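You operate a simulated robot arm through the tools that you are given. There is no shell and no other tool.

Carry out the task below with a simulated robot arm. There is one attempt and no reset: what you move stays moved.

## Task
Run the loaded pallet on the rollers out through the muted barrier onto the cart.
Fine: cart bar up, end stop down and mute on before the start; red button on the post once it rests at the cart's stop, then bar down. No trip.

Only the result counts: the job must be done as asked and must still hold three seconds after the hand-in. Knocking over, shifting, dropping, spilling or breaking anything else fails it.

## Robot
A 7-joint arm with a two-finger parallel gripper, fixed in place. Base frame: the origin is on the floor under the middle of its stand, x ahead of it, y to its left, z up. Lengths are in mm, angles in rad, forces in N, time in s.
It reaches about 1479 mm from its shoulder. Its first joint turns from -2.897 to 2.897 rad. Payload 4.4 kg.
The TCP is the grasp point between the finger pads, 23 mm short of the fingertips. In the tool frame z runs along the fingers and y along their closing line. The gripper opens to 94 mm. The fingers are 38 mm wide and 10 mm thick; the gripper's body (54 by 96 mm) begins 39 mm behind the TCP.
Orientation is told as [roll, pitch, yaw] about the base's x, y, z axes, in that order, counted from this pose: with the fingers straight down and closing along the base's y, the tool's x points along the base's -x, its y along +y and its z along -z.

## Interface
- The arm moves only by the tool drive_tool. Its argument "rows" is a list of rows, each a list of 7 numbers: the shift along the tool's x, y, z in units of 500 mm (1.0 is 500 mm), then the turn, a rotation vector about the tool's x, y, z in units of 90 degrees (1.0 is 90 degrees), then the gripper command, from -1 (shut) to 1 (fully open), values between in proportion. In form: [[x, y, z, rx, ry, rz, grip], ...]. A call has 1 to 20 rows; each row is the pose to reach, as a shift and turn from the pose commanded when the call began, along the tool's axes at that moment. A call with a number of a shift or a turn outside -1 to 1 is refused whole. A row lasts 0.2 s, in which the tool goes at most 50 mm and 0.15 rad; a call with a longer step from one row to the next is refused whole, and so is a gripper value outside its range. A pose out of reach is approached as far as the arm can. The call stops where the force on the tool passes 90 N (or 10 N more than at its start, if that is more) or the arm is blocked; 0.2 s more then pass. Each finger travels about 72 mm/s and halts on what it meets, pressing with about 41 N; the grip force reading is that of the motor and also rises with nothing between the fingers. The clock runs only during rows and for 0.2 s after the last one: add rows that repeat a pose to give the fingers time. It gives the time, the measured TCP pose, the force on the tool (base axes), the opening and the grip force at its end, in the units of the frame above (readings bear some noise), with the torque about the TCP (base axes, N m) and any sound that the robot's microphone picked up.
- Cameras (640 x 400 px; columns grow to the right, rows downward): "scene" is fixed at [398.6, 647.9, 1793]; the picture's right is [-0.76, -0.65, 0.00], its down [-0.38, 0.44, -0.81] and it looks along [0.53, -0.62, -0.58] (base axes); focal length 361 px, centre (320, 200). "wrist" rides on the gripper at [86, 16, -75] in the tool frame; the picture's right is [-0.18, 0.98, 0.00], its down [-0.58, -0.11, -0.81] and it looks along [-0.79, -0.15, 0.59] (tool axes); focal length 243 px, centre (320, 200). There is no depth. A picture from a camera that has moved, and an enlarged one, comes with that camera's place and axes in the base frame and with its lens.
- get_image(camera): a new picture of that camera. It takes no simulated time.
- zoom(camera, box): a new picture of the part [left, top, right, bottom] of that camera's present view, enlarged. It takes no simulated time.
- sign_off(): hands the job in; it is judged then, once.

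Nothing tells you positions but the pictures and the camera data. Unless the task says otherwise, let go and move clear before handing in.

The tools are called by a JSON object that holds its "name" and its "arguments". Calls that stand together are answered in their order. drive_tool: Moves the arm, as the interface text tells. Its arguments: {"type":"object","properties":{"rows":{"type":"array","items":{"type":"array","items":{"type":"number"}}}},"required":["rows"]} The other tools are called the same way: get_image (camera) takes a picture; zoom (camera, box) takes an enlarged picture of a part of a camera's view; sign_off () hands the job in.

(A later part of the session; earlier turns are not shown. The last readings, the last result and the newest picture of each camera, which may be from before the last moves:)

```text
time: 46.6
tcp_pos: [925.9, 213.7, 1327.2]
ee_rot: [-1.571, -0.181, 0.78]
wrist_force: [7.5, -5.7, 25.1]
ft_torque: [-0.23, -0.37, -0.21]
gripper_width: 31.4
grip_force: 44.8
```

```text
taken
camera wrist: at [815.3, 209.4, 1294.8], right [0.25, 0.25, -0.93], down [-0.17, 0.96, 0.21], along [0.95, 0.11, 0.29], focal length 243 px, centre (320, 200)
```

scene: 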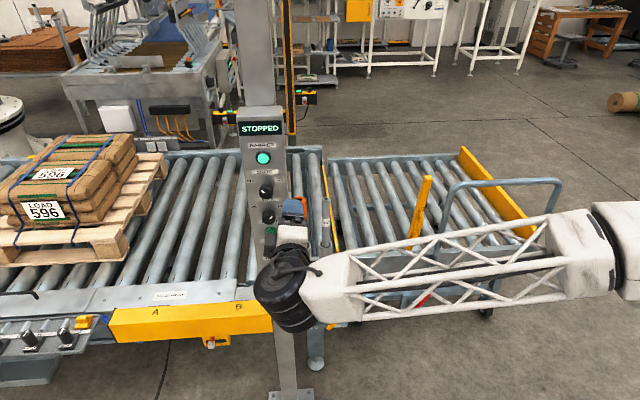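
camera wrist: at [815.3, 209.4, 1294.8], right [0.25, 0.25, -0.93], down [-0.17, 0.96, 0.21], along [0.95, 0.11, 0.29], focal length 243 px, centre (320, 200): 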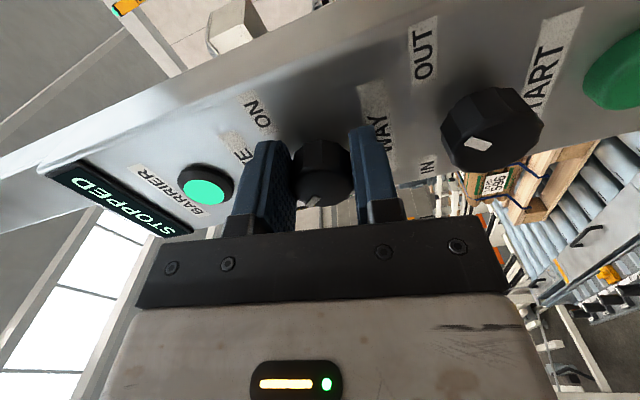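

Knob gripped (31 mm). I'll relieve the small vertical load and turn clockwise 45° first.

{"name": "drive_tool", "arguments": {"rows": [[-0.0005, -0.003, 0, 0, 0, 0, -0.6], [-0.0009, -0.005, 0, 0, 0, 0.05, -0.6], [-0.0009, -0.005, 0, 0, 0, 0.12, -0.6], [-0.0009, -0.005, 0, 0, 0, 0.2, -0.6], [-0.0009, -0.005, 0, 0, 0, 0.28, -0.6], [-0.0009, -0.005, 0, 0, 0, 0.36, -0.6], [-0.0009, -0.005, 0, 0, 0, 0.44, -0.6], [-0.0009, -0.005, 0, 0, 0, 0.5, -0.6]]}}

{"name": "get_image", "arguments": {"camera": "wrist"}}

{"name": "zoom", "arguments": {"camera": "scene", "box": [225, 110, 315, 230]}}

```text
time: 48.4
tcp_pos: [926.7, 214.8, 1324.6]
ee_rot: [-1.562, -0.959, 0.774]
wrist_force: [61.2, 8.1, -42.2]
ft_torque: [0.17, 0.64, 0.48]
gripper_width: 31.7
grip_force: 44.6
```

```text
taken
camera wrist: at [849.0, 244.2, 1243.6], right [0.65, 0.64, -0.41], down [-0.39, 0.74, 0.54], along [0.66, -0.19, 0.73], focal length 243 px, centre (320, 200)
```

wrist: 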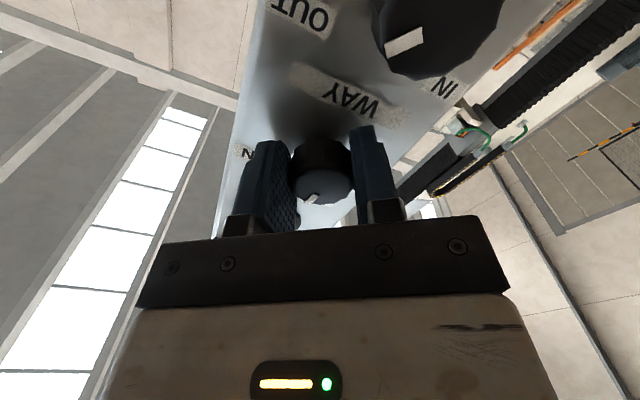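

```text
3.33 times, centred on (270, 170) of scene
camera zoom: at [398.6, 647.9, 1793.0], right [-0.76, -0.65, 0.0], down [-0.38, 0.44, -0.81], along [0.53, -0.62, -0.58], focal length 1202 px, centre (487, 300)
```

zoom: 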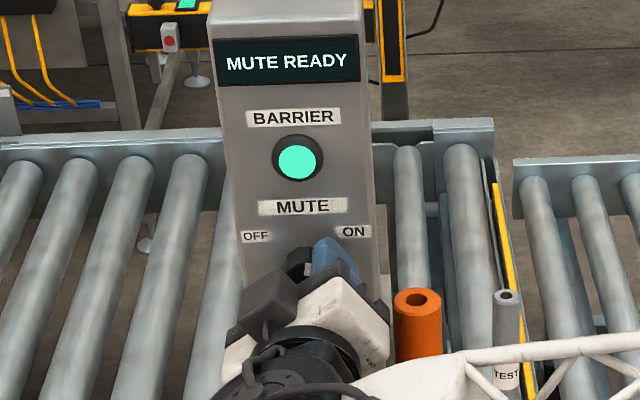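

Display now reads "MUTE READY". I'll relieve the side load and finish the turn to the ON mark.

{"name": "drive_tool", "arguments": {"rows": [[0.0004, 0.004, 0.002, 0, 0, 0, -0.6], [0.0004, 0.0064, 0.003, 0, 0, 0, -0.6], [0.0004, 0.0064, 0.003, 0, 0, 0.06, -0.6], [0.0004, 0.0064, 0.003, 0, 0, 0.13, -0.6], [0.0004, 0.0064, 0.003, 0, 0, 0.2, -0.6], [0.0004, 0.0064, 0.003, 0, 0, 0.27, -0.6], [0.0004, 0.0064, 0.003, 0, 0, 0.34, -0.6], [0.0004, 0.0064, 0.003, 0, 0, 0.41, -0.6], [0.0004, 0.0064, 0.003, 0, 0, 0.48, -0.6]]}}

{"name": "get_image", "arguments": {"camera": "wrist"}}

{"name": "zoom", "arguments": {"camera": "scene", "box": [225, 110, 315, 230]}}

```text
time: 50.4
tcp_pos: [927.2, 213.4, 1329.0]
ee_rot: [1.567, -1.423, -2.36]
wrist_force: [32.9, 24.0, -7.7]
ft_torque: [0.03, 0.21, 0.57]
gripper_width: 35.9
grip_force: 19.5
```

```text
taken
camera wrist: at [897.6, 288.9, 1244.9], right [0.67, 0.66, 0.33], down [-0.7, 0.44, 0.56], along [0.23, -0.61, 0.76], focal length 243 px, centre (320, 200)
```

wrist: 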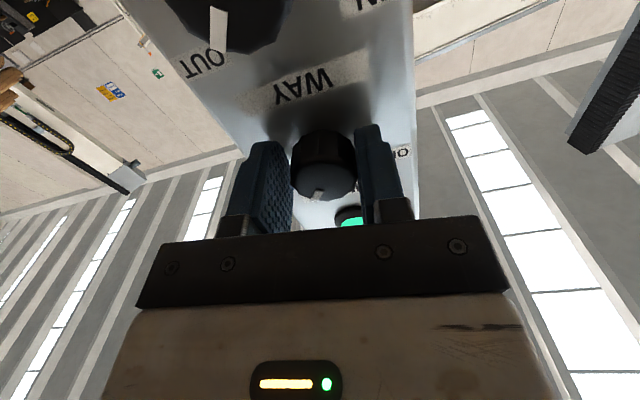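

```text
3.33 times, centred on (270, 170) of scene
camera zoom: at [398.6, 647.9, 1793.0], right [-0.76, -0.65, 0.0], down [-0.38, 0.44, -0.81], along [0.53, -0.62, -0.58], focal length 1202 px, centre (487, 300)
```

zoom: 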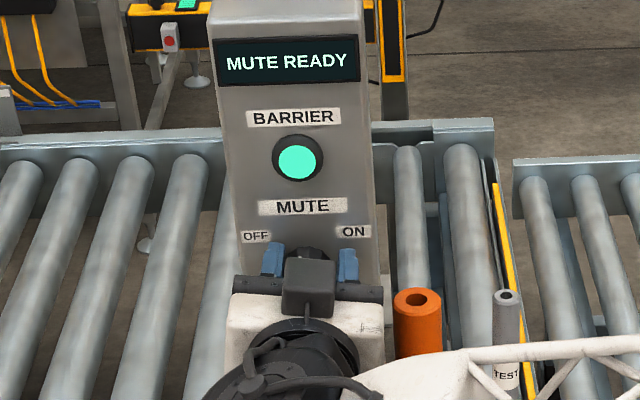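

The grip slipped a little at the end, likely at the knob's limit. I'll open, back away, and check the pointer.

{"name": "drive_tool", "arguments": {"rows": [[0, 0, 0, 0, 0, 0, 0.3], [0, 0, 0, 0, 0, 0, 0.3], [0, 0, -0.04, 0, 0, 0, 0.3], [0, 0, -0.1, 0, 0, 0, 0.3], [0, 0, -0.18, 0, 0, 0, 0.3]]}}

{"name": "get_image", "arguments": {"camera": "wrist"}}

{"name": "zoom", "arguments": {"camera": "scene", "box": [225, 110, 315, 230]}}

{"name": "zoom", "arguments": {"camera": "wrist", "box": [220, 20, 440, 180]}}

```text
time: 51.6
tcp_pos: [864.2, 278.2, 1326.3]
ee_rot: [1.558, -1.427, -2.348]
wrist_force: [0.2, -0.6, 0.5]
ft_torque: [0.0, -0.02, -0.01]
gripper_width: 61.0
grip_force: 0.0
```

```text
taken
camera wrist: at [833.6, 352.8, 1242.0], right [0.67, 0.66, 0.32], down [-0.7, 0.44, 0.56], along [0.23, -0.61, 0.76], focal length 243 px, centre (320, 200)
```

wrist: 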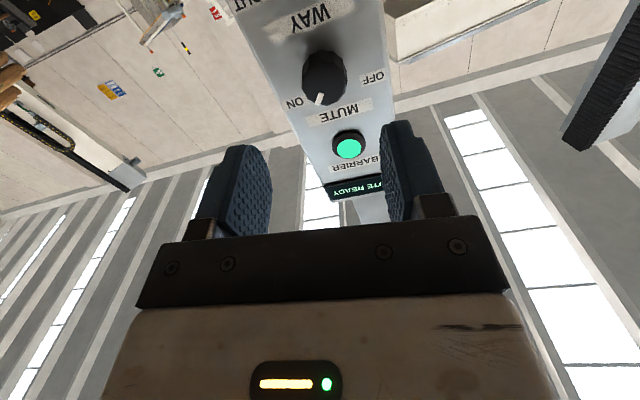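

```text
3.33 times, centred on (270, 170) of scene
camera zoom: at [398.6, 647.9, 1793.0], right [-0.76, -0.65, 0.0], down [-0.38, 0.44, -0.81], along [0.53, -0.62, -0.58], focal length 1202 px, centre (487, 300)
```

zoom: 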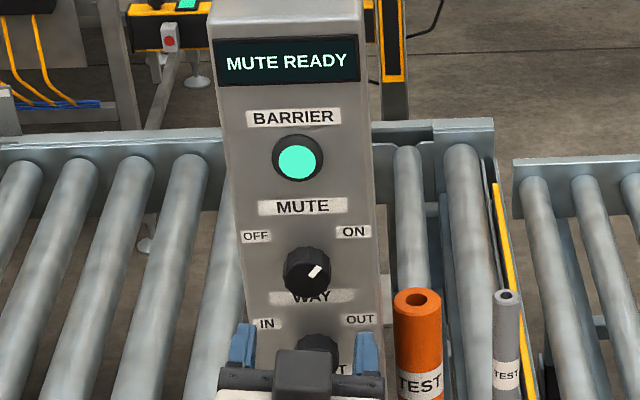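

```text
2.50 times, centred on (330, 100) of wrist
camera zoom: at [833.6, 352.8, 1242.0], right [0.67, 0.66, 0.32], down [-0.7, 0.44, 0.56], along [0.23, -0.61, 0.76], focal length 606 px, centre (295, 450)
```

zoom: 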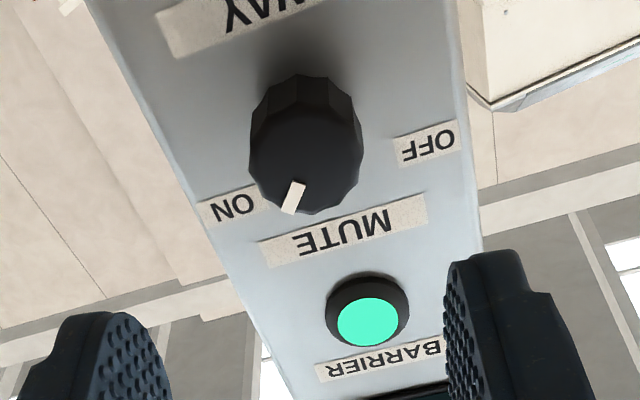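

MUTE points to ON and the display says MUTE READY. Next I'll close the fingers, roll the wrist back and line up with the START button.

{"name": "drive_tool", "arguments": {"rows": [[0.0232, -0.0033, 0, 0, 0, -0.0889, 0], [0.0464, -0.0065, 0, 0, 0, -0.1778, -0.5], [0.0697, -0.0098, 0, 0, 0, -0.2667, -1], [0.0929, -0.0131, 0, 0, 0, -0.3556, -1], [0.1161, -0.0163, 0, 0, 0, -0.4445, -1], [0.1393, -0.0196, 0, 0, 0, -0.5335, -1], [0.1625, -0.0228, 0, 0, 0, -0.6224, -1], [0.1857, -0.0261, 0, 0, 0, -0.7113, -1], [0.209, -0.0294, 0, 0, 0, -0.8002, -1], [0.2322, -0.0326, 0, 0, 0, -0.8891, -1], [0.2554, -0.0359, 0, 0, 0, -0.978, -1]]}}

{"name": "get_image", "arguments": {"camera": "wrist"}}

{"name": "zoom", "arguments": {"camera": "wrist", "box": [240, 40, 460, 200]}}

{"name": "zoom", "arguments": {"camera": "scene", "box": [225, 130, 325, 290]}}

```text
time: 54.0
tcp_pos: [864.8, 279.2, 1198.9]
ee_rot: [-1.57, -0.177, 0.781]
wrist_force: [0.8, -0.5, -0.8]
ft_torque: [0.02, -0.01, 0.02]
gripper_width: 0.0
grip_force: 41.4
```

```text
taken
camera wrist: at [755.0, 276.4, 1166.0], right [0.25, 0.25, -0.93], down [-0.17, 0.96, 0.21], along [0.95, 0.11, 0.29], focal length 243 px, centre (320, 200)
```

wrist: 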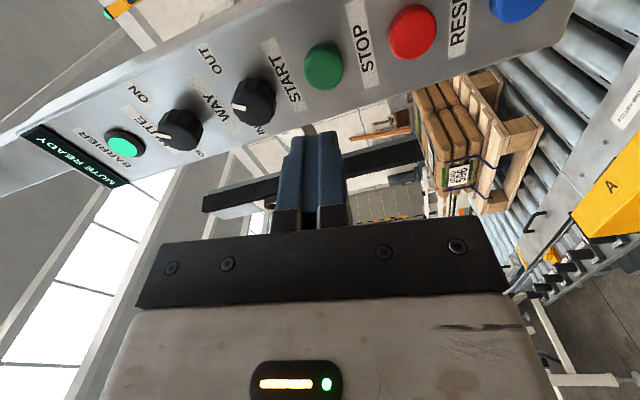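

```text
2.50 times, centred on (350, 120) of wrist
camera zoom: at [755.0, 276.4, 1166.0], right [0.25, 0.25, -0.93], down [-0.17, 0.96, 0.21], along [0.95, 0.11, 0.29], focal length 606 px, centre (245, 400)
```

zoom: 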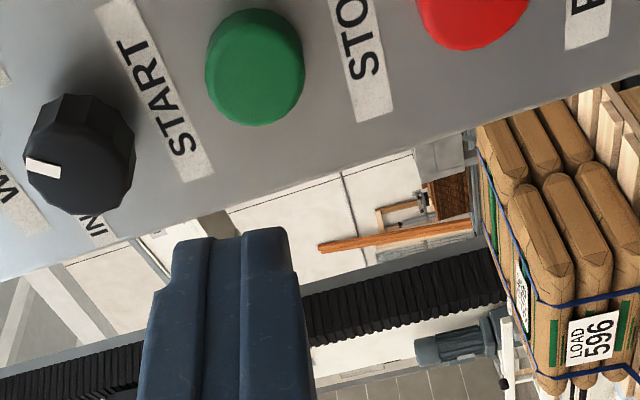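

```text
2.50 times, centred on (275, 210) of scene
camera zoom: at [398.6, 647.9, 1793.0], right [-0.76, -0.65, 0.0], down [-0.38, 0.44, -0.81], along [0.53, -0.62, -0.58], focal length 902 px, centre (432, 175)
```

zoom: 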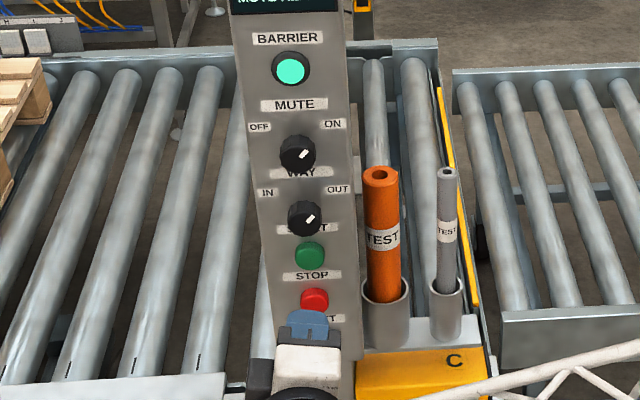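

Green START centre is about 3 mm below my line and red STOP about 61 mm below that. Before pressing START I'll take one last look at the whole scene.

{"name": "get_image", "arguments": {"camera": "scene"}}

{"name": "zoom", "arguments": {"camera": "scene", "box": [0, 100, 240, 310]}}

{"name": "zoom", "arguments": {"camera": "scene", "box": [225, 100, 315, 160]}}

```text
taken
```

scene: 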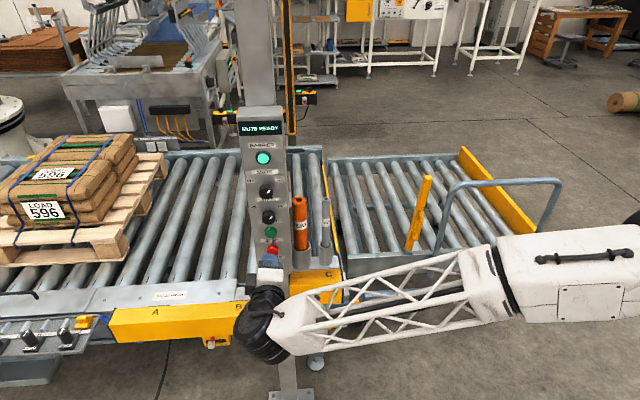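

```text
1.90 times, centred on (120, 205) of scene
camera zoom: at [398.6, 647.9, 1793.0], right [-0.76, -0.65, 0.0], down [-0.38, 0.44, -0.81], along [0.53, -0.62, -0.58], focal length 687 px, centre (701, 190)
```

zoom: 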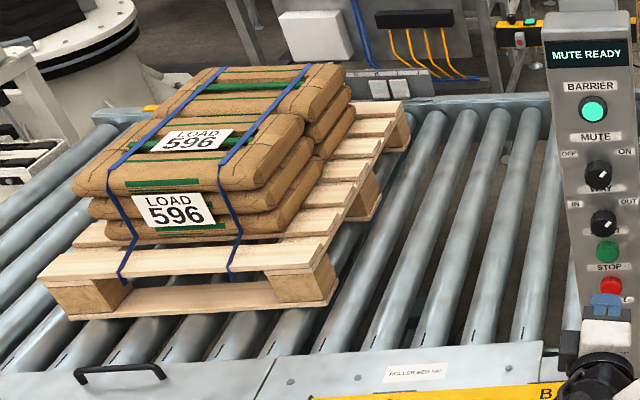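

```text
6.67 times, centred on (270, 130) of scene
camera zoom: at [398.6, 647.9, 1793.0], right [-0.76, -0.65, 0.0], down [-0.38, 0.44, -0.81], along [0.53, -0.62, -0.58], focal length 2405 px, centre (653, 667)
```

zoom: 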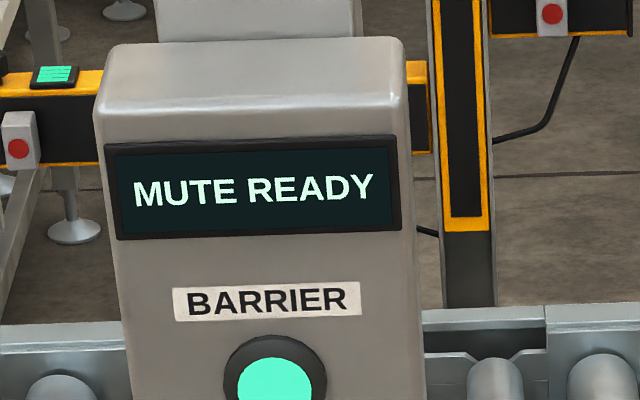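

All three preconditions hold: bar up, end stop down, MUTE on. Pressing START with the closed fingertips, then backing off a little.

{"name": "drive_tool", "arguments": {"rows": [[-0.001, 0.006, 0.06, 0, 0, 0, -1], [-0.002, 0.006, 0.12, 0, 0, 0, -1], [-0.002, 0.006, 0.156, 0, 0, 0, -1], [-0.002, 0.006, 0.166, 0, 0, 0, -1], [-0.002, 0.006, 0.174, 0, 0, 0, -1], [-0.002, 0.006, 0.18, 0, 0, 0, -1], [-0.002, 0.006, 0.185, 0, 0, 0, -1]]}}

{"name": "get_image", "arguments": {"camera": "wrist"}}

{"name": "zoom", "arguments": {"camera": "scene", "box": [225, 100, 315, 160]}}

```text
time: 55.6
tcp_pos: [930.0, 215.4, 1195.4]
ee_rot: [-1.57, -0.181, 0.78]
wrist_force: [-36.4, 22.2, -2.1]
ft_torque: [-0.01, 0.08, -0.21]
gripper_width: 0.0
grip_force: 41.2
heard: click
```

```text
taken
camera wrist: at [819.5, 211.9, 1162.6], right [0.25, 0.25, -0.93], down [-0.17, 0.96, 0.21], along [0.95, 0.11, 0.29], focal length 243 px, centre (320, 200)
```

wrist: 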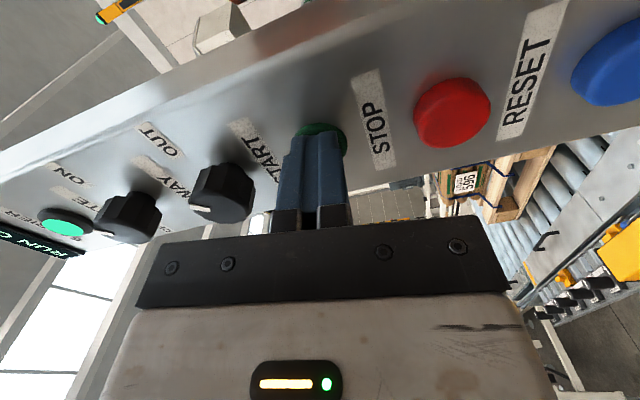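

```text
6.67 times, centred on (270, 130) of scene
camera zoom: at [398.6, 647.9, 1793.0], right [-0.76, -0.65, 0.0], down [-0.38, 0.44, -0.81], along [0.53, -0.62, -0.58], focal length 2405 px, centre (653, 667)
```

zoom: 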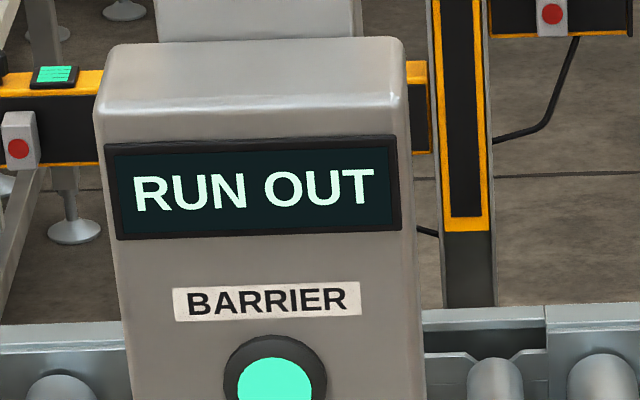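

START clicked and the display reads RUN OUT. Backing off and moving down in front of the red STOP while I watch the pallet.

{"name": "drive_tool", "arguments": {"rows": [[0, 0, -0.06, 0, 0, 0, -1], [0.0072, 0.04, -0.07, 0, 0, 0, -1], [0.0143, 0.08, -0.07, 0, 0, 0, -1], [0.0218, 0.1205, -0.07, 0, 0, 0, -1]]}}

{"name": "get_image", "arguments": {"camera": "scene"}}

{"name": "zoom", "arguments": {"camera": "wrist", "box": [240, 40, 460, 200]}}

```text
time: 56.6
tcp_pos: [906.0, 238.0, 1136.8]
ee_rot: [-1.568, -0.182, 0.78]
wrist_force: [-0.1, -0.8, 1.0]
ft_torque: [0.01, 0.04, -0.02]
gripper_width: 0.1
grip_force: 41.0
```

```text
taken
```

scene: 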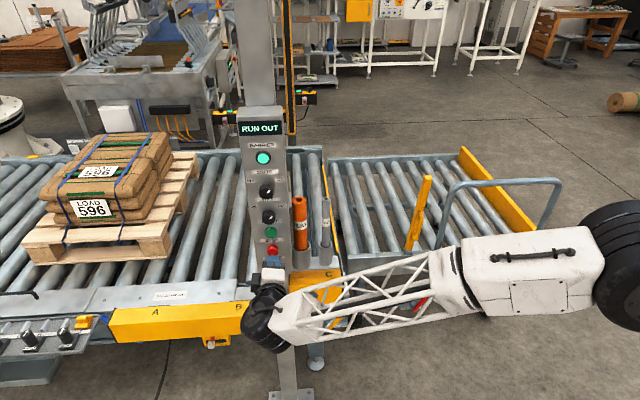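

```text
2.50 times, centred on (350, 120) of wrist
camera zoom: at [796.9, 234.5, 1104.0], right [0.25, 0.25, -0.93], down [-0.17, 0.96, 0.21], along [0.95, 0.11, 0.29], focal length 606 px, centre (245, 400)
```

zoom: 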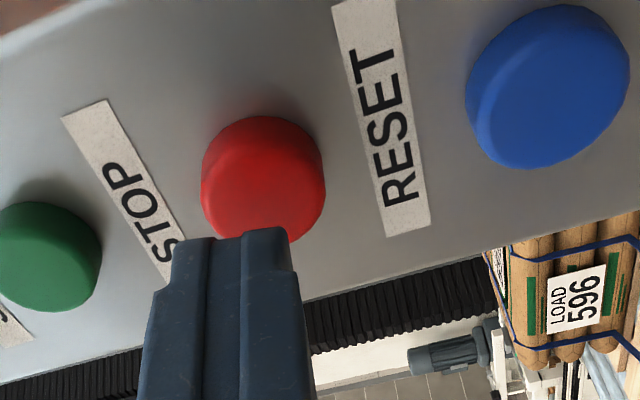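

The pallet is rolling toward the cart. I'll trim 5 mm toward red's centre and wait, watching in short steps.

{"name": "drive_tool", "arguments": {"rows": [[0, 0.01, 0, 0, 0, 0, -1], [0, 0.01, 0, 0, 0, 0, -1], [0, 0.01, 0, 0, 0, 0, -1], [0, 0.01, 0, 0, 0, 0, -1], [0, 0.01, 0, 0, 0, 0, -1], [0, 0.01, 0, 0, 0, 0, -1], [0, 0.01, 0, 0, 0, 0, -1], [0, 0.01, 0, 0, 0, 0, -1]]}}

{"name": "get_image", "arguments": {"camera": "scene"}}

```text
time: 58.4
tcp_pos: [906.9, 239.5, 1128.7]
ee_rot: [-1.569, -0.181, 0.779]
wrist_force: [-0.5, -0.3, -0.2]
ft_torque: [-0.01, 0.03, -0.01]
gripper_width: 0.0
grip_force: 40.7
```

```text
taken
```

scene: 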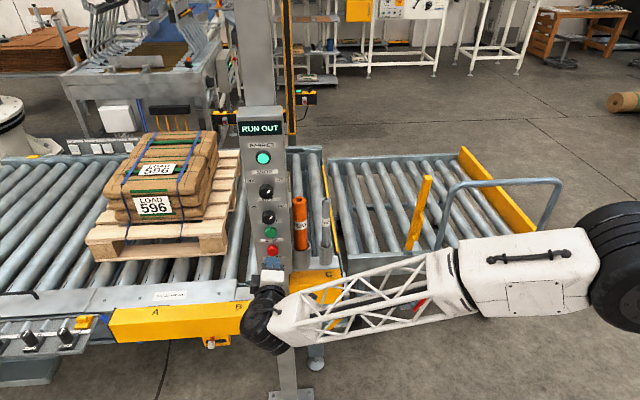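

Pallet nearing the barrier, lamp still fine. Continuing to wait.

{"name": "drive_tool", "arguments": {"rows": [[0, -0.004, 0, 0, 0, 0, -1], [0, -0.004, 0, 0, 0, 0, -1], [0, -0.004, 0, 0, 0, 0, -1], [0, -0.004, 0, 0, 0, 0, -1], [0, -0.004, 0, 0, 0, 0, -1], [0, -0.004, 0, 0, 0, 0, -1], [0, -0.004, 0, 0, 0, 0, -1], [0, -0.004, 0, 0, 0, 0, -1]]}}

{"name": "get_image", "arguments": {"camera": "scene"}}

```text
time: 60.2
tcp_pos: [907.8, 239.1, 1132.5]
ee_rot: [-1.569, -0.18, 0.78]
wrist_force: [0.3, 0.0, 0.3]
ft_torque: [-0.01, 0.0, 0.01]
gripper_width: 0.1
grip_force: 41.2
```

```text
taken
```

scene: 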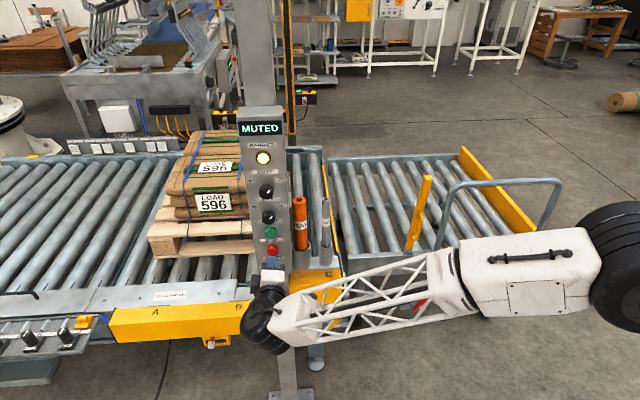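

Display shows MUTED as the pallet passes through the barrier. Continuing.

{"name": "drive_tool", "arguments": {"rows": [[0, 0, 0, 0, 0, 0, -1], [0, 0, 0, 0, 0, 0, -1], [0, 0, 0, 0, 0, 0, -1], [0, 0, 0, 0, 0, 0, -1], [0, 0, 0, 0, 0, 0, -1], [0, 0, 0, 0, 0, 0, -1], [0, 0, 0, 0, 0, 0, -1], [0, 0, 0, 0, 0, 0, -1], [0, 0, 0, 0, 0, 0, -1], [0, 0, 0, 0, 0, 0, -1]]}}

{"name": "get_image", "arguments": {"camera": "scene"}}

```text
time: 62.4
tcp_pos: [908.0, 240.1, 1132.3]
ee_rot: [-1.57, -0.179, 0.78]
wrist_force: [-0.1, 0.0, -0.7]
ft_torque: [-0.02, 0.07, 0.0]
gripper_width: 0.2
grip_force: 41.0
```

```text
taken
```

scene: 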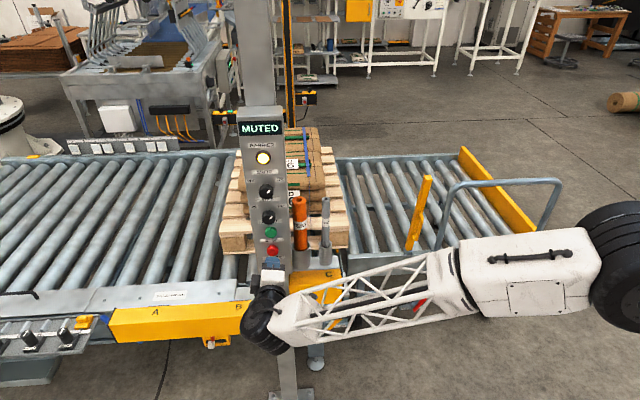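

It is crossing onto the cart with the display still MUTED. Continuing.

{"name": "drive_tool", "arguments": {"rows": [[0, 0, 0, 0, 0, 0, -1], [0, 0, 0, 0, 0, 0, -1], [0, 0, 0, 0, 0, 0, -1], [0, 0, 0, 0, 0, 0, -1], [0, 0, 0, 0, 0, 0, -1], [0, 0, 0, 0, 0, 0, -1], [0, 0, 0, 0, 0, 0, -1], [0, 0, 0, 0, 0, 0, -1]]}}

{"name": "get_image", "arguments": {"camera": "scene"}}

```text
time: 64.2
tcp_pos: [907.3, 238.7, 1130.2]
ee_rot: [-1.57, -0.181, 0.78]
wrist_force: [-0.4, 0.4, 0.8]
ft_torque: [0.04, -0.01, -0.02]
gripper_width: 0.0
grip_force: 41.4
```

```text
taken
```

scene: 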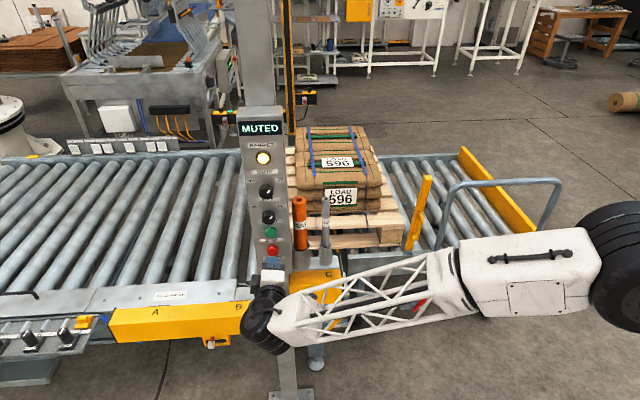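

Pallet now half onto the cart, passing the raised bar. Continuing.

{"name": "drive_tool", "arguments": {"rows": [[0, 0, 0, 0, 0, 0, -1], [0, 0, 0, 0, 0, 0, -1], [0, 0, 0, 0, 0, 0, -1], [0, 0, 0, 0, 0, 0, -1], [0, 0, 0, 0, 0, 0, -1], [0, 0, 0, 0, 0, 0, -1], [0, 0, 0, 0, 0, 0, -1], [0, 0, 0, 0, 0, 0, -1]]}}

{"name": "get_image", "arguments": {"camera": "scene"}}

```text
time: 66.0
tcp_pos: [907.3, 239.8, 1130.8]
ee_rot: [-1.568, -0.179, 0.781]
wrist_force: [-0.2, 0.2, 0.6]
ft_torque: [0.0, 0.02, 0.01]
gripper_width: 0.0
grip_force: 40.3
```

```text
taken
```

scene: 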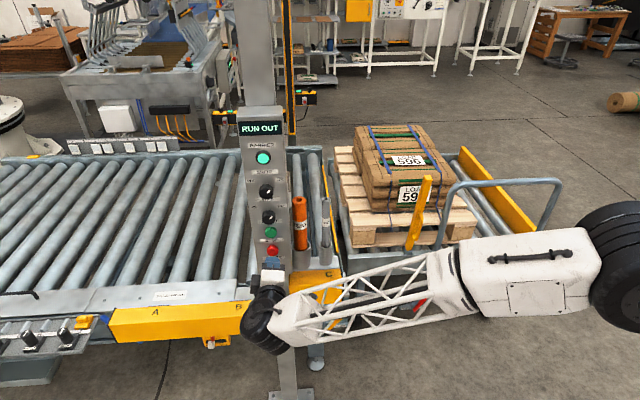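

Barrier cleared without a trip (lamp green, RUN OUT). The pallet approaches the cart's stop; waiting in shorter steps.

{"name": "drive_tool", "arguments": {"rows": [[0, 0, 0, 0, 0, 0, -1], [0, 0, 0, 0, 0, 0, -1], [0, 0, 0, 0, 0, 0, -1], [0, 0, 0, 0, 0, 0, -1], [0, 0, 0, 0, 0, 0, -1], [0, 0, 0, 0, 0, 0, -1]]}}

{"name": "zoom", "arguments": {"camera": "scene", "box": [320, 110, 580, 280]}}

```text
time: 67.4
tcp_pos: [907.2, 240.0, 1131.3]
ee_rot: [-1.568, -0.179, 0.779]
wrist_force: [0.1, -0.6, 0.6]
ft_torque: [0.0, 0.02, 0.02]
gripper_width: 0.0
grip_force: 41.3
```

```text
2.35 times, centred on (450, 195) of scene
camera zoom: at [398.6, 647.9, 1793.0], right [-0.76, -0.65, 0.0], down [-0.38, 0.44, -0.81], along [0.53, -0.62, -0.58], focal length 849 px, centre (14, 212)
```

zoom: 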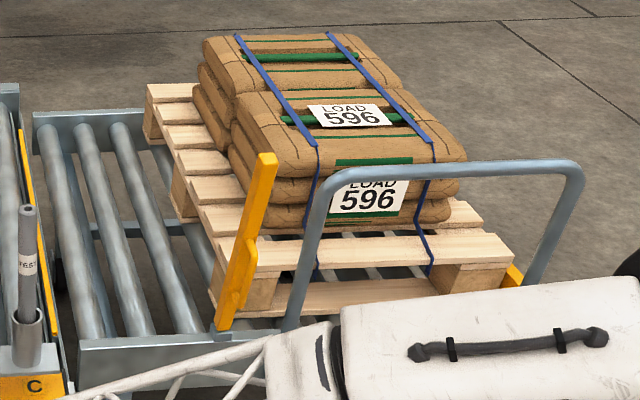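

It looks to be at or very near the yellow stop. Waiting 0.6 s more to confirm it has stopped moving.

{"name": "drive_tool", "arguments": {"rows": [[0, 0, 0, 0, 0, 0, -1], [0, 0, 0, 0, 0, 0, -1], [0, 0, 0, 0, 0, 0, -1]]}}

{"name": "zoom", "arguments": {"camera": "scene", "box": [320, 110, 580, 280]}}

{"name": "zoom", "arguments": {"camera": "scene", "box": [225, 100, 315, 160]}}

```text
time: 68.2
tcp_pos: [907.5, 240.6, 1131.4]
ee_rot: [-1.569, -0.18, 0.782]
wrist_force: [0.0, 0.9, 0.0]
ft_torque: [0.0, 0.04, -0.02]
gripper_width: 0.0
grip_force: 41.1
```

```text
2.35 times, centred on (450, 195) of scene
camera zoom: at [398.6, 647.9, 1793.0], right [-0.76, -0.65, 0.0], down [-0.38, 0.44, -0.81], along [0.53, -0.62, -0.58], focal length 849 px, centre (14, 212)
```

zoom: 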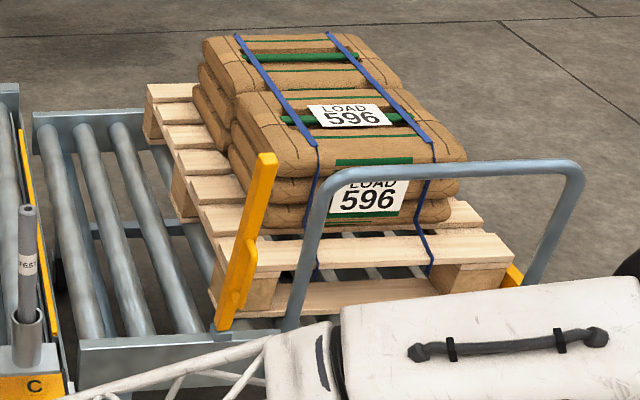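

```text
6.67 times, centred on (270, 130) of scene
camera zoom: at [398.6, 647.9, 1793.0], right [-0.76, -0.65, 0.0], down [-0.38, 0.44, -0.81], along [0.53, -0.62, -0.58], focal length 2405 px, centre (653, 667)
```

zoom: 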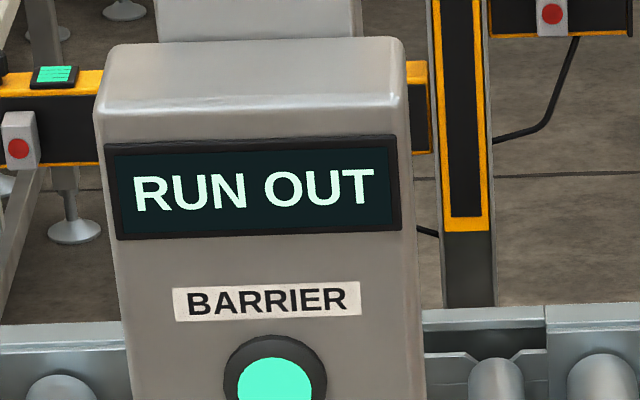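

The pallet is at rest against the stop. Pressing the red STOP.

{"name": "drive_tool", "arguments": {"rows": [[0, 0, 0.03, 0, 0, 0, -1], [0, 0, 0.05, 0, 0, 0, -1], [0, 0, 0.058, 0, 0, 0, -1], [0, 0, 0.064, 0, 0, 0, -1], [0, 0, 0.07, 0, 0, 0, -1]]}}

{"name": "zoom", "arguments": {"camera": "scene", "box": [225, 100, 315, 160]}}

{"name": "get_image", "arguments": {"camera": "wrist"}}

```text
time: 69.4
tcp_pos: [931.7, 215.9, 1131.0]
ee_rot: [-1.569, -0.178, 0.784]
wrist_force: [-14.8, 49.3, -6.3]
ft_torque: [0.05, 0.06, 0.54]
gripper_width: 0.0
grip_force: 40.3
heard: click
```

```text
6.67 times, centred on (270, 130) of scene
camera zoom: at [398.6, 647.9, 1793.0], right [-0.76, -0.65, 0.0], down [-0.38, 0.44, -0.81], along [0.53, -0.62, -0.58], focal length 2405 px, centre (653, 667)
```

zoom: 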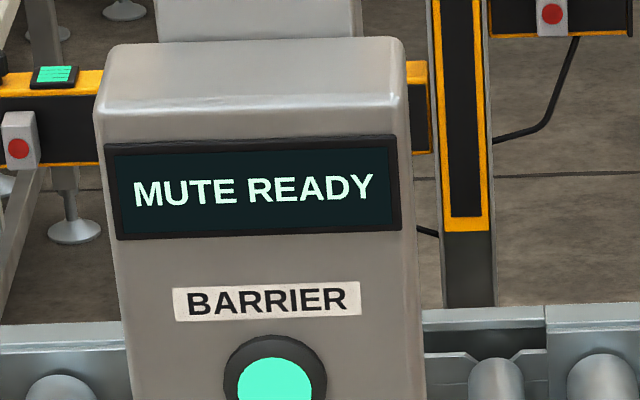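

```text
taken
camera wrist: at [821.0, 212.6, 1098.7], right [0.25, 0.25, -0.93], down [-0.18, 0.96, 0.21], along [0.95, 0.11, 0.29], focal length 243 px, centre (320, 200)
```

wrist: 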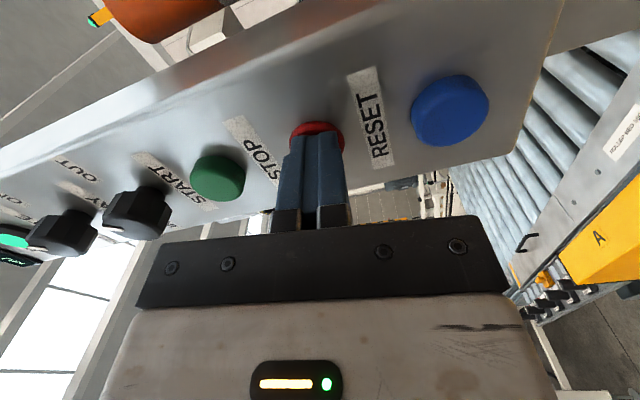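

STOP clicked. Now I'll retract from the panel and head back to the cart bar to lower it behind the pallet.

{"name": "drive_tool", "arguments": {"rows": [[0, 0, -0.05, 0, 0, 0, -1], [0, 0, -0.13, 0, 0, 0, -1], [0, 0, -0.22, 0, 0, 0, -1], [0, 0, -0.3, 0, 0, 0, -1]]}}

{"name": "get_image", "arguments": {"camera": "scene"}}

```text
time: 70.4
tcp_pos: [825.7, 320.3, 1131.1]
ee_rot: [-1.569, -0.18, 0.781]
wrist_force: [-0.8, -0.6, 0.6]
ft_torque: [-0.01, 0.0, -0.01]
gripper_width: 0.0
grip_force: 40.6
```

```text
taken
```

scene: 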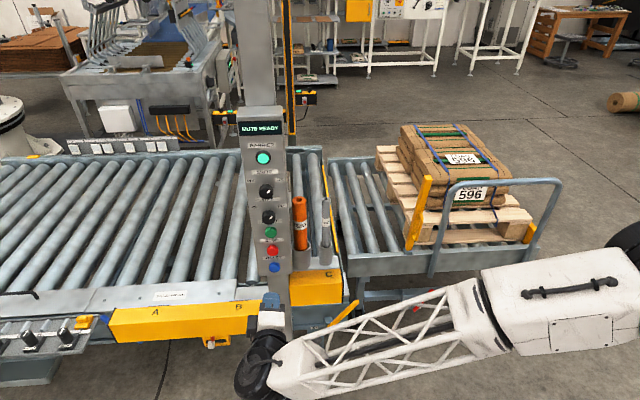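

Clear of the panel. Moving back toward the cart in two stages while rolling the wrist.

{"name": "drive_tool", "arguments": {"rows": [[0.0825, 0.0363, 0, 0, 0, 0.0556, -1], [0.165, 0.0725, 0, 0, 0, 0.1113, -1], [0.2475, 0.1088, 0, 0, 0, 0.1669, -1], [0.33, 0.145, 0, 0, 0, 0.2225, -1], [0.4125, 0.1813, 0, 0, 0, 0.2781, -1], [0.495, 0.2175, 0, 0, 0, 0.3338, 0], [0.5775, 0.2538, 0, 0, 0, 0.3894, 0.6], [0.66, 0.29, 0, 0, 0, 0.445, 0.6]]}}

{"name": "zoom", "arguments": {"camera": "scene", "box": [370, 110, 550, 280]}}

{"name": "get_image", "arguments": {"camera": "scene"}}

```text
time: 72.2
tcp_pos: [613.0, 109.2, 926.8]
ee_rot: [-1.57, -0.88, 0.779]
wrist_force: [-0.4, -0.5, -0.5]
ft_torque: [0.01, 0.0, 0.01]
gripper_width: 75.1
grip_force: 0.1
```

```text
2.35 times, centred on (460, 195) of scene
camera zoom: at [398.6, 647.9, 1793.0], right [-0.76, -0.65, 0.0], down [-0.38, 0.44, -0.81], along [0.53, -0.62, -0.58], focal length 849 px, centre (-9, 212)
```

zoom: 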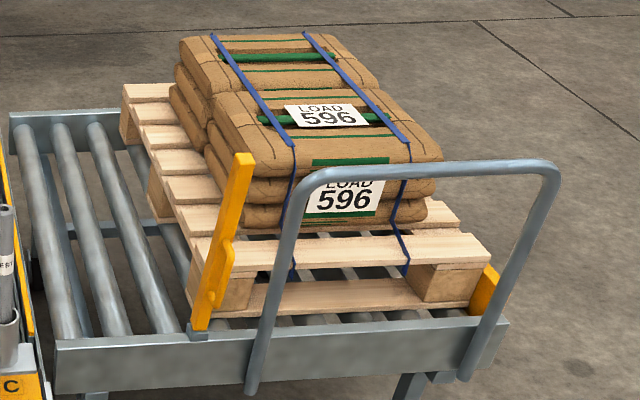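

```text
taken
```

scene: 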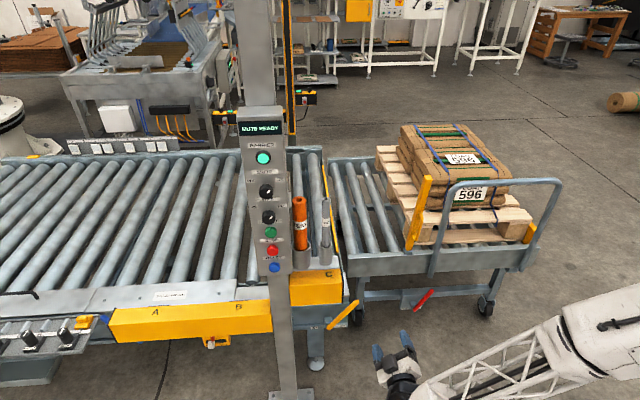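

The load sits against the stop. I need to know whether the bar will clear the pallet's trailing edge, so I'll zoom in on that gap.

{"name": "zoom", "arguments": {"camera": "scene", "box": [385, 200, 445, 260]}}

{"name": "zoom", "arguments": {"camera": "scene", "box": [365, 135, 425, 195]}}

{"name": "zoom", "arguments": {"camera": "scene", "box": [490, 195, 570, 270]}}

```text
6.67 times, centred on (415, 230) of scene
camera zoom: at [398.6, 647.9, 1793.0], right [-0.76, -0.65, 0.0], down [-0.38, 0.44, -0.81], along [0.53, -0.62, -0.58], focal length 2405 px, centre (-313, 0)
```

zoom: 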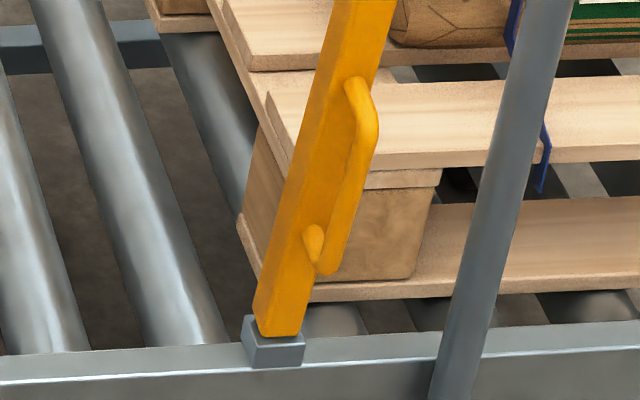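

```text
6.67 times, centred on (395, 165) of scene
camera zoom: at [398.6, 647.9, 1793.0], right [-0.76, -0.65, 0.0], down [-0.38, 0.44, -0.81], along [0.53, -0.62, -0.58], focal length 2405 px, centre (-180, 433)
```

zoom: 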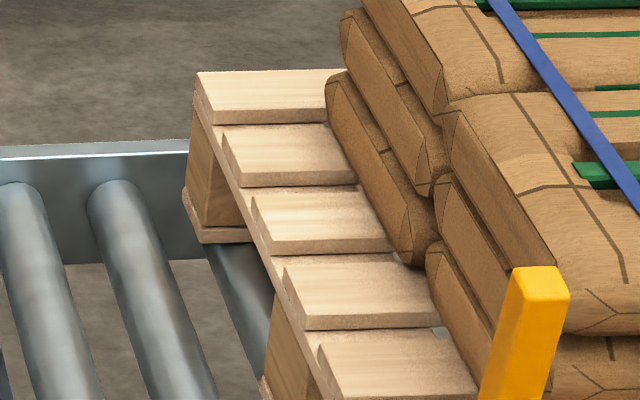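

```text
5.33 times, centred on (530, 232) of scene
camera zoom: at [398.6, 647.9, 1793.0], right [-0.76, -0.65, 0.0], down [-0.38, 0.44, -0.81], along [0.53, -0.62, -0.58], focal length 1924 px, centre (-800, 27)
```

zoom: 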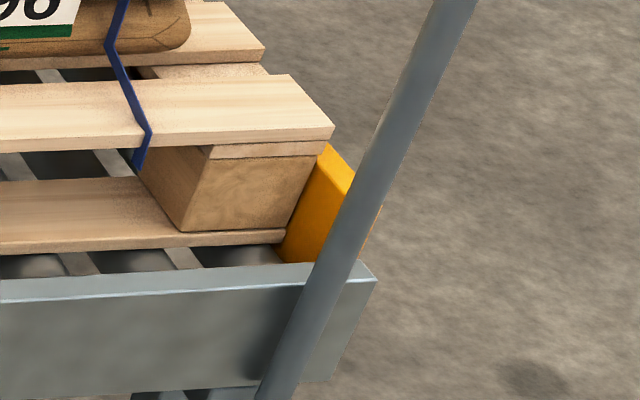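

The trailing edge looks only a few millimetres from the bar's swing plane, so I want a closer look before choosing how to lower it. I'll take the wrist camera up beside the raised bar.

{"name": "drive_tool", "arguments": {"rows": [[0.0366, -0.0272, 0.0376, 0, 0, 0.088, 0.6], [0.0732, -0.0544, 0.0752, 0, 0, 0.176, 0.6], [0.1098, -0.0816, 0.1128, 0, 0, 0.264, 0.6], [0.1464, -0.1088, 0.1504, 0, 0, 0.352, 0.6], [0.183, -0.136, 0.188, 0, 0, 0.44, 0.6]]}}

```text
time: 73.4
tcp_pos: [600.5, -33.2, 902.6]
ee_rot: [0.887, -1.568, -1.678]
wrist_force: [-0.5, 0.2, 0.1]
ft_torque: [0.01, -0.01, -0.01]
gripper_width: 75.1
grip_force: 0.0
```

Now pitching the tool to fingers-down while moving over toward the cart, beside the bar on its upstream side.

{"name": "drive_tool", "arguments": {"rows": [[-0.0182, -0.0109, 0.0727, 0, 0.0909, 0, 0.6], [-0.0364, -0.0218, 0.1455, 0, 0.1818, 0, 0.6], [-0.0545, -0.0327, 0.2182, 0, 0.2727, 0, 0.6], [-0.0727, -0.0436, 0.2909, 0, 0.3636, 0, 0.6], [-0.0909, -0.0545, 0.3636, 0, 0.4545, 0, 0.6], [-0.1091, -0.0655, 0.4364, 0, 0.5455, 0, 0.6], [-0.1273, -0.0764, 0.5091, 0, 0.6364, 0, 0.6], [-0.1455, -0.0873, 0.5818, 0, 0.7273, 0, 0.6], [-0.1636, -0.0982, 0.6545, 0, 0.8182, 0, 0.6], [-0.1818, -0.1091, 0.7273, 0, 0.9091, 0, 0.6], [-0.2, -0.12, 0.8, 0, 1.0, 0, 0.6]]}}

{"name": "get_image", "arguments": {"camera": "wrist"}}

{"name": "get_image", "arguments": {"camera": "scene"}}

```text
time: 75.8
tcp_pos: [838.4, -360.3, 1002.3]
ee_rot: [0.0, 0.004, -0.79]
wrist_force: [0.2, -0.3, -0.3]
ft_torque: [0.03, -0.02, 0.01]
gripper_width: 75.2
grip_force: 0.0
```

```text
taken
camera wrist: at [790.0, -285.9, 1076.1], right [0.83, 0.56, 0.0], down [0.33, -0.49, 0.8], along [0.45, -0.67, -0.59], focal length 243 px, centre (320, 200)
```

wrist: 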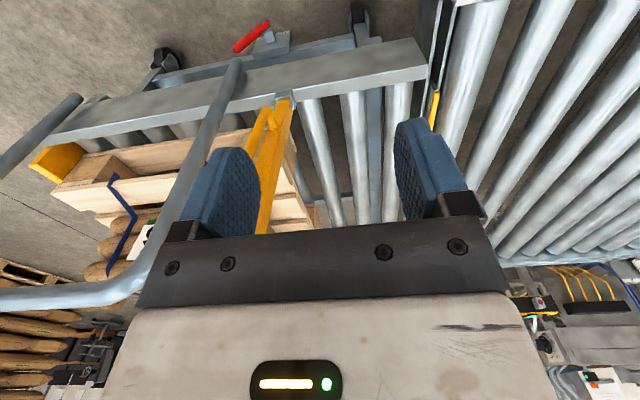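

```text
taken
```

scene: 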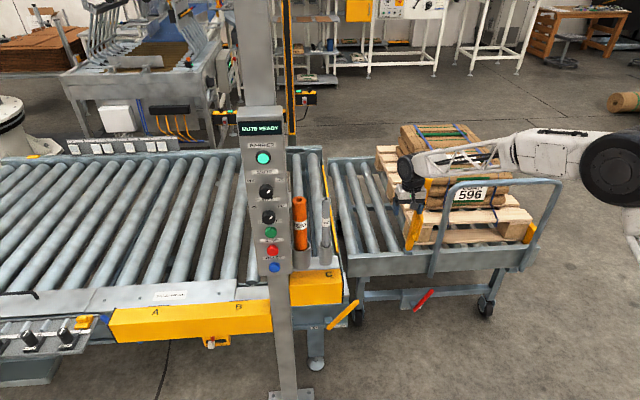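

I can see the raised bar, the empty cart rollers upstream, and the pallet's trailing edge. Zooming on it.

{"name": "zoom", "arguments": {"camera": "wrist", "box": [220, 80, 420, 240]}}

{"name": "zoom", "arguments": {"camera": "wrist", "box": [245, 85, 335, 155]}}

```text
2.50 times, centred on (320, 160) of wrist
camera zoom: at [790.0, -285.9, 1076.1], right [0.83, 0.56, 0.0], down [0.33, -0.49, 0.8], along [0.45, -0.67, -0.59], focal length 606 px, centre (320, 300)
```

zoom: 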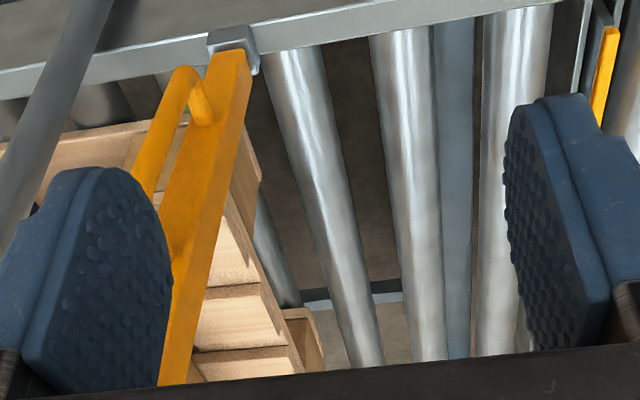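

```text
5.71 times, centred on (290, 120) of wrist
camera zoom: at [790.0, -285.9, 1076.1], right [0.83, 0.56, 0.0], down [0.33, -0.49, 0.8], along [0.45, -0.67, -0.59], focal length 1386 px, centre (491, 657)
```

zoom: 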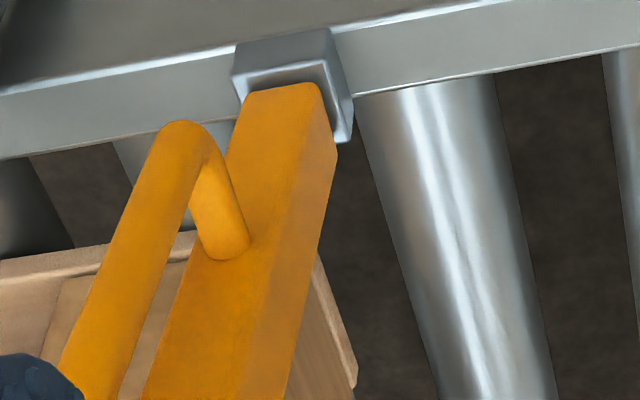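

The gap seems very small. I'll drop the camera low, in line with the bar's downstream face and the pallet's end, to measure it directly.

{"name": "drive_tool", "arguments": {"rows": [[0.0023, -0.0391, 0.0777, 0, -0.0397, 0, -0.3], [0.0046, -0.0783, 0.1554, 0, -0.0794, 0, -1], [0.0069, -0.1174, 0.2331, 0, -0.1191, 0, -1], [0.0091, -0.1566, 0.3109, 0, -0.1589, 0, -1], [0.0114, -0.1957, 0.3886, 0, -0.1986, 0, -1], [0.0137, -0.2349, 0.4663, 0, -0.2383, 0, -1], [0.016, -0.274, 0.544, 0, -0.278, 0, -1]]}}

{"name": "get_image", "arguments": {"camera": "wrist"}}

{"name": "zoom", "arguments": {"camera": "wrist", "box": [300, 100, 460, 220]}}

```text
time: 77.4
tcp_pos: [733.4, -450.8, 733.0]
ee_rot: [0.0, -0.438, -0.791]
wrist_force: [0.1, 0.5, 1.4]
ft_torque: [0.01, 0.01, 0.02]
gripper_width: 0.0
grip_force: 40.9
```

```text
taken
camera wrist: at [669.1, -359.2, 762.2], right [0.82, 0.57, 0.08], down [0.05, -0.21, 0.98], along [0.58, -0.79, -0.2], focal length 243 px, centre (320, 200)
```

wrist: 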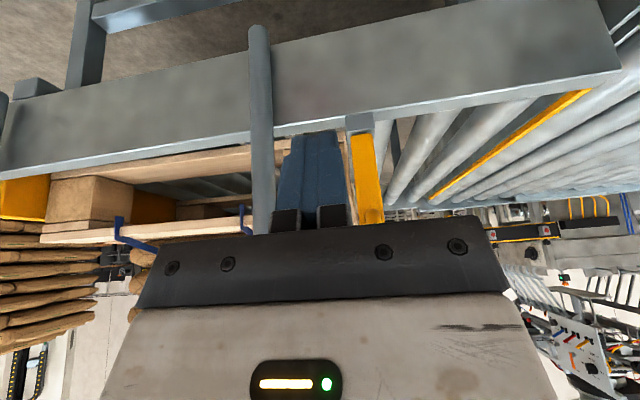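

```text
3.33 times, centred on (380, 160) of wrist
camera zoom: at [669.1, -359.2, 762.2], right [0.82, 0.57, 0.08], down [0.05, -0.21, 0.98], along [0.58, -0.79, -0.2], focal length 809 px, centre (120, 333)
```

zoom: 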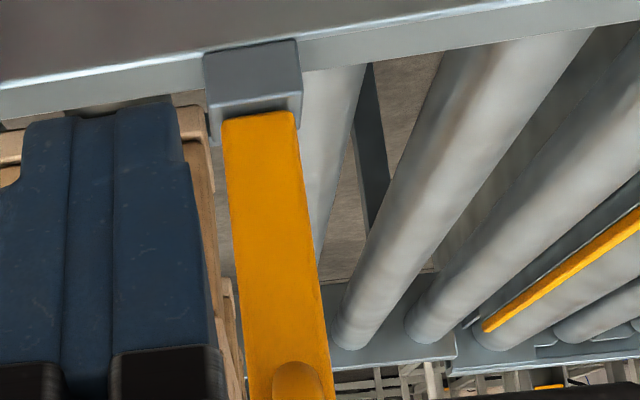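

The bar's downstream face is about 4–5 mm clear of the pallet, so the bar fits, but a finger on that side would not. I'll instead take the handle from the upstream side, one finger in the handle gap; first I back away and pitch the tool level.

{"name": "drive_tool", "arguments": {"rows": [[0.0134, 0.038, -0.0117, 0, -0.0877, 0, -1], [0.0268, 0.076, -0.0234, 0, -0.1753, 0, -1], [0.0403, 0.114, -0.0351, 0, -0.263, 0, -1], [0.0537, 0.152, -0.0468, 0, -0.3507, 0, -1], [0.0671, 0.19, -0.0584, 0, -0.4383, 0, -1], [0.0805, 0.228, -0.0701, 0, -0.526, 0, -1], [0.094, 0.266, -0.0818, 0, -0.6137, 0, -1], [0.1074, 0.304, -0.0935, 0, -0.7013, 0, -1], [0.1208, 0.342, -0.1052, 0, -0.789, 0, -1]]}}

{"name": "get_image", "arguments": {"camera": "scene"}}

```text
time: 79.4
tcp_pos: [804.1, -274.2, 753.1]
ee_rot: [3.139, -1.464, 2.353]
wrist_force: [0.0, 0.0, -0.3]
ft_torque: [0.01, 0.05, -0.02]
gripper_width: 0.0
grip_force: 40.6
```

```text
taken
```

scene: 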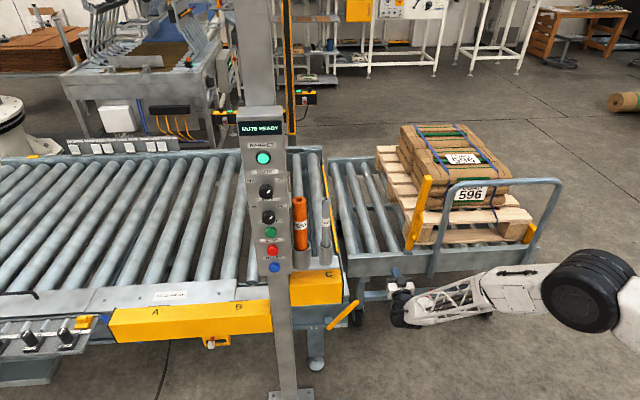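

Tool is level. Now swinging it around to point along the cart's downstream direction, in two steps to check it is reachable.

{"name": "drive_tool", "arguments": {"rows": [[0.0021, 0, 0.02, 0.0833, 0, 0, -1], [0.0042, 0, 0.04, 0.1667, 0, 0, -1], [0.0063, 0, 0.06, 0.25, 0, 0, -1], [0.0083, 0, 0.08, 0.3333, 0, 0, -1], [0.0104, 0, 0.1, 0.4167, 0, 0, -1], [0.0125, 0, 0.119, 0.5, 0, 0, -1]]}}

{"name": "get_image", "arguments": {"camera": "scene"}}

```text
time: 80.8
tcp_pos: [845.8, -315.9, 749.8]
ee_rot: [2.365, -1.468, 2.336]
wrist_force: [-0.4, 0.4, -0.3]
ft_torque: [-0.01, 0.0, -0.01]
gripper_width: 0.0
grip_force: 41.0
```

```text
taken
```

scene: 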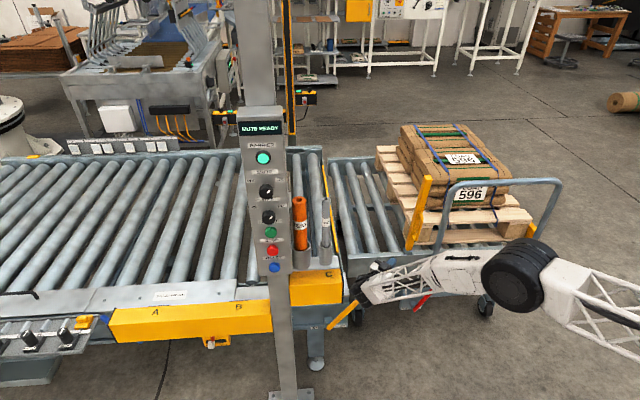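

Reachable so far. Completing the swing to 75° and moving to the pre-grasp point beside the handle.

{"name": "drive_tool", "arguments": {"rows": [[0.0042, 0.0273, 0.0295, 0.0667, 0, 0, -0.3], [0.0084, 0.0546, 0.059, 0.1333, 0, 0, -0.3], [0.0127, 0.0818, 0.0886, 0.2, 0, 0, -0.3], [0.0169, 0.1091, 0.1181, 0.2667, 0, 0, -0.3], [0.0211, 0.1364, 0.1476, 0.3333, 0, 0, -0.3]]}}

{"name": "get_image", "arguments": {"camera": "scene"}}

{"name": "get_image", "arguments": {"camera": "wrist"}}

```text
time: 82.0
tcp_pos: [913.8, -391.6, 752.1]
ee_rot: [1.839, -1.469, 2.344]
wrist_force: [0.5, -0.1, 0.5]
ft_torque: [-0.02, 0.0, -0.03]
gripper_width: 32.9
grip_force: 0.0
```

```text
taken
```

scene: 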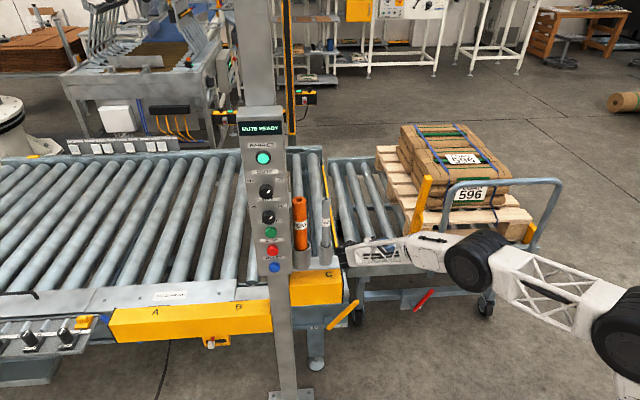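

```text
taken
camera wrist: at [972.6, -340.9, 665.0], right [0.83, -0.48, 0.28], down [0.27, 0.79, 0.55], along [-0.48, -0.38, 0.79], focal length 243 px, centre (320, 200)
```

wrist: 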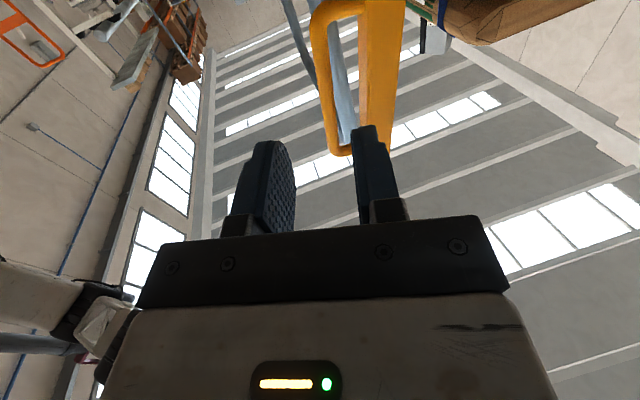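

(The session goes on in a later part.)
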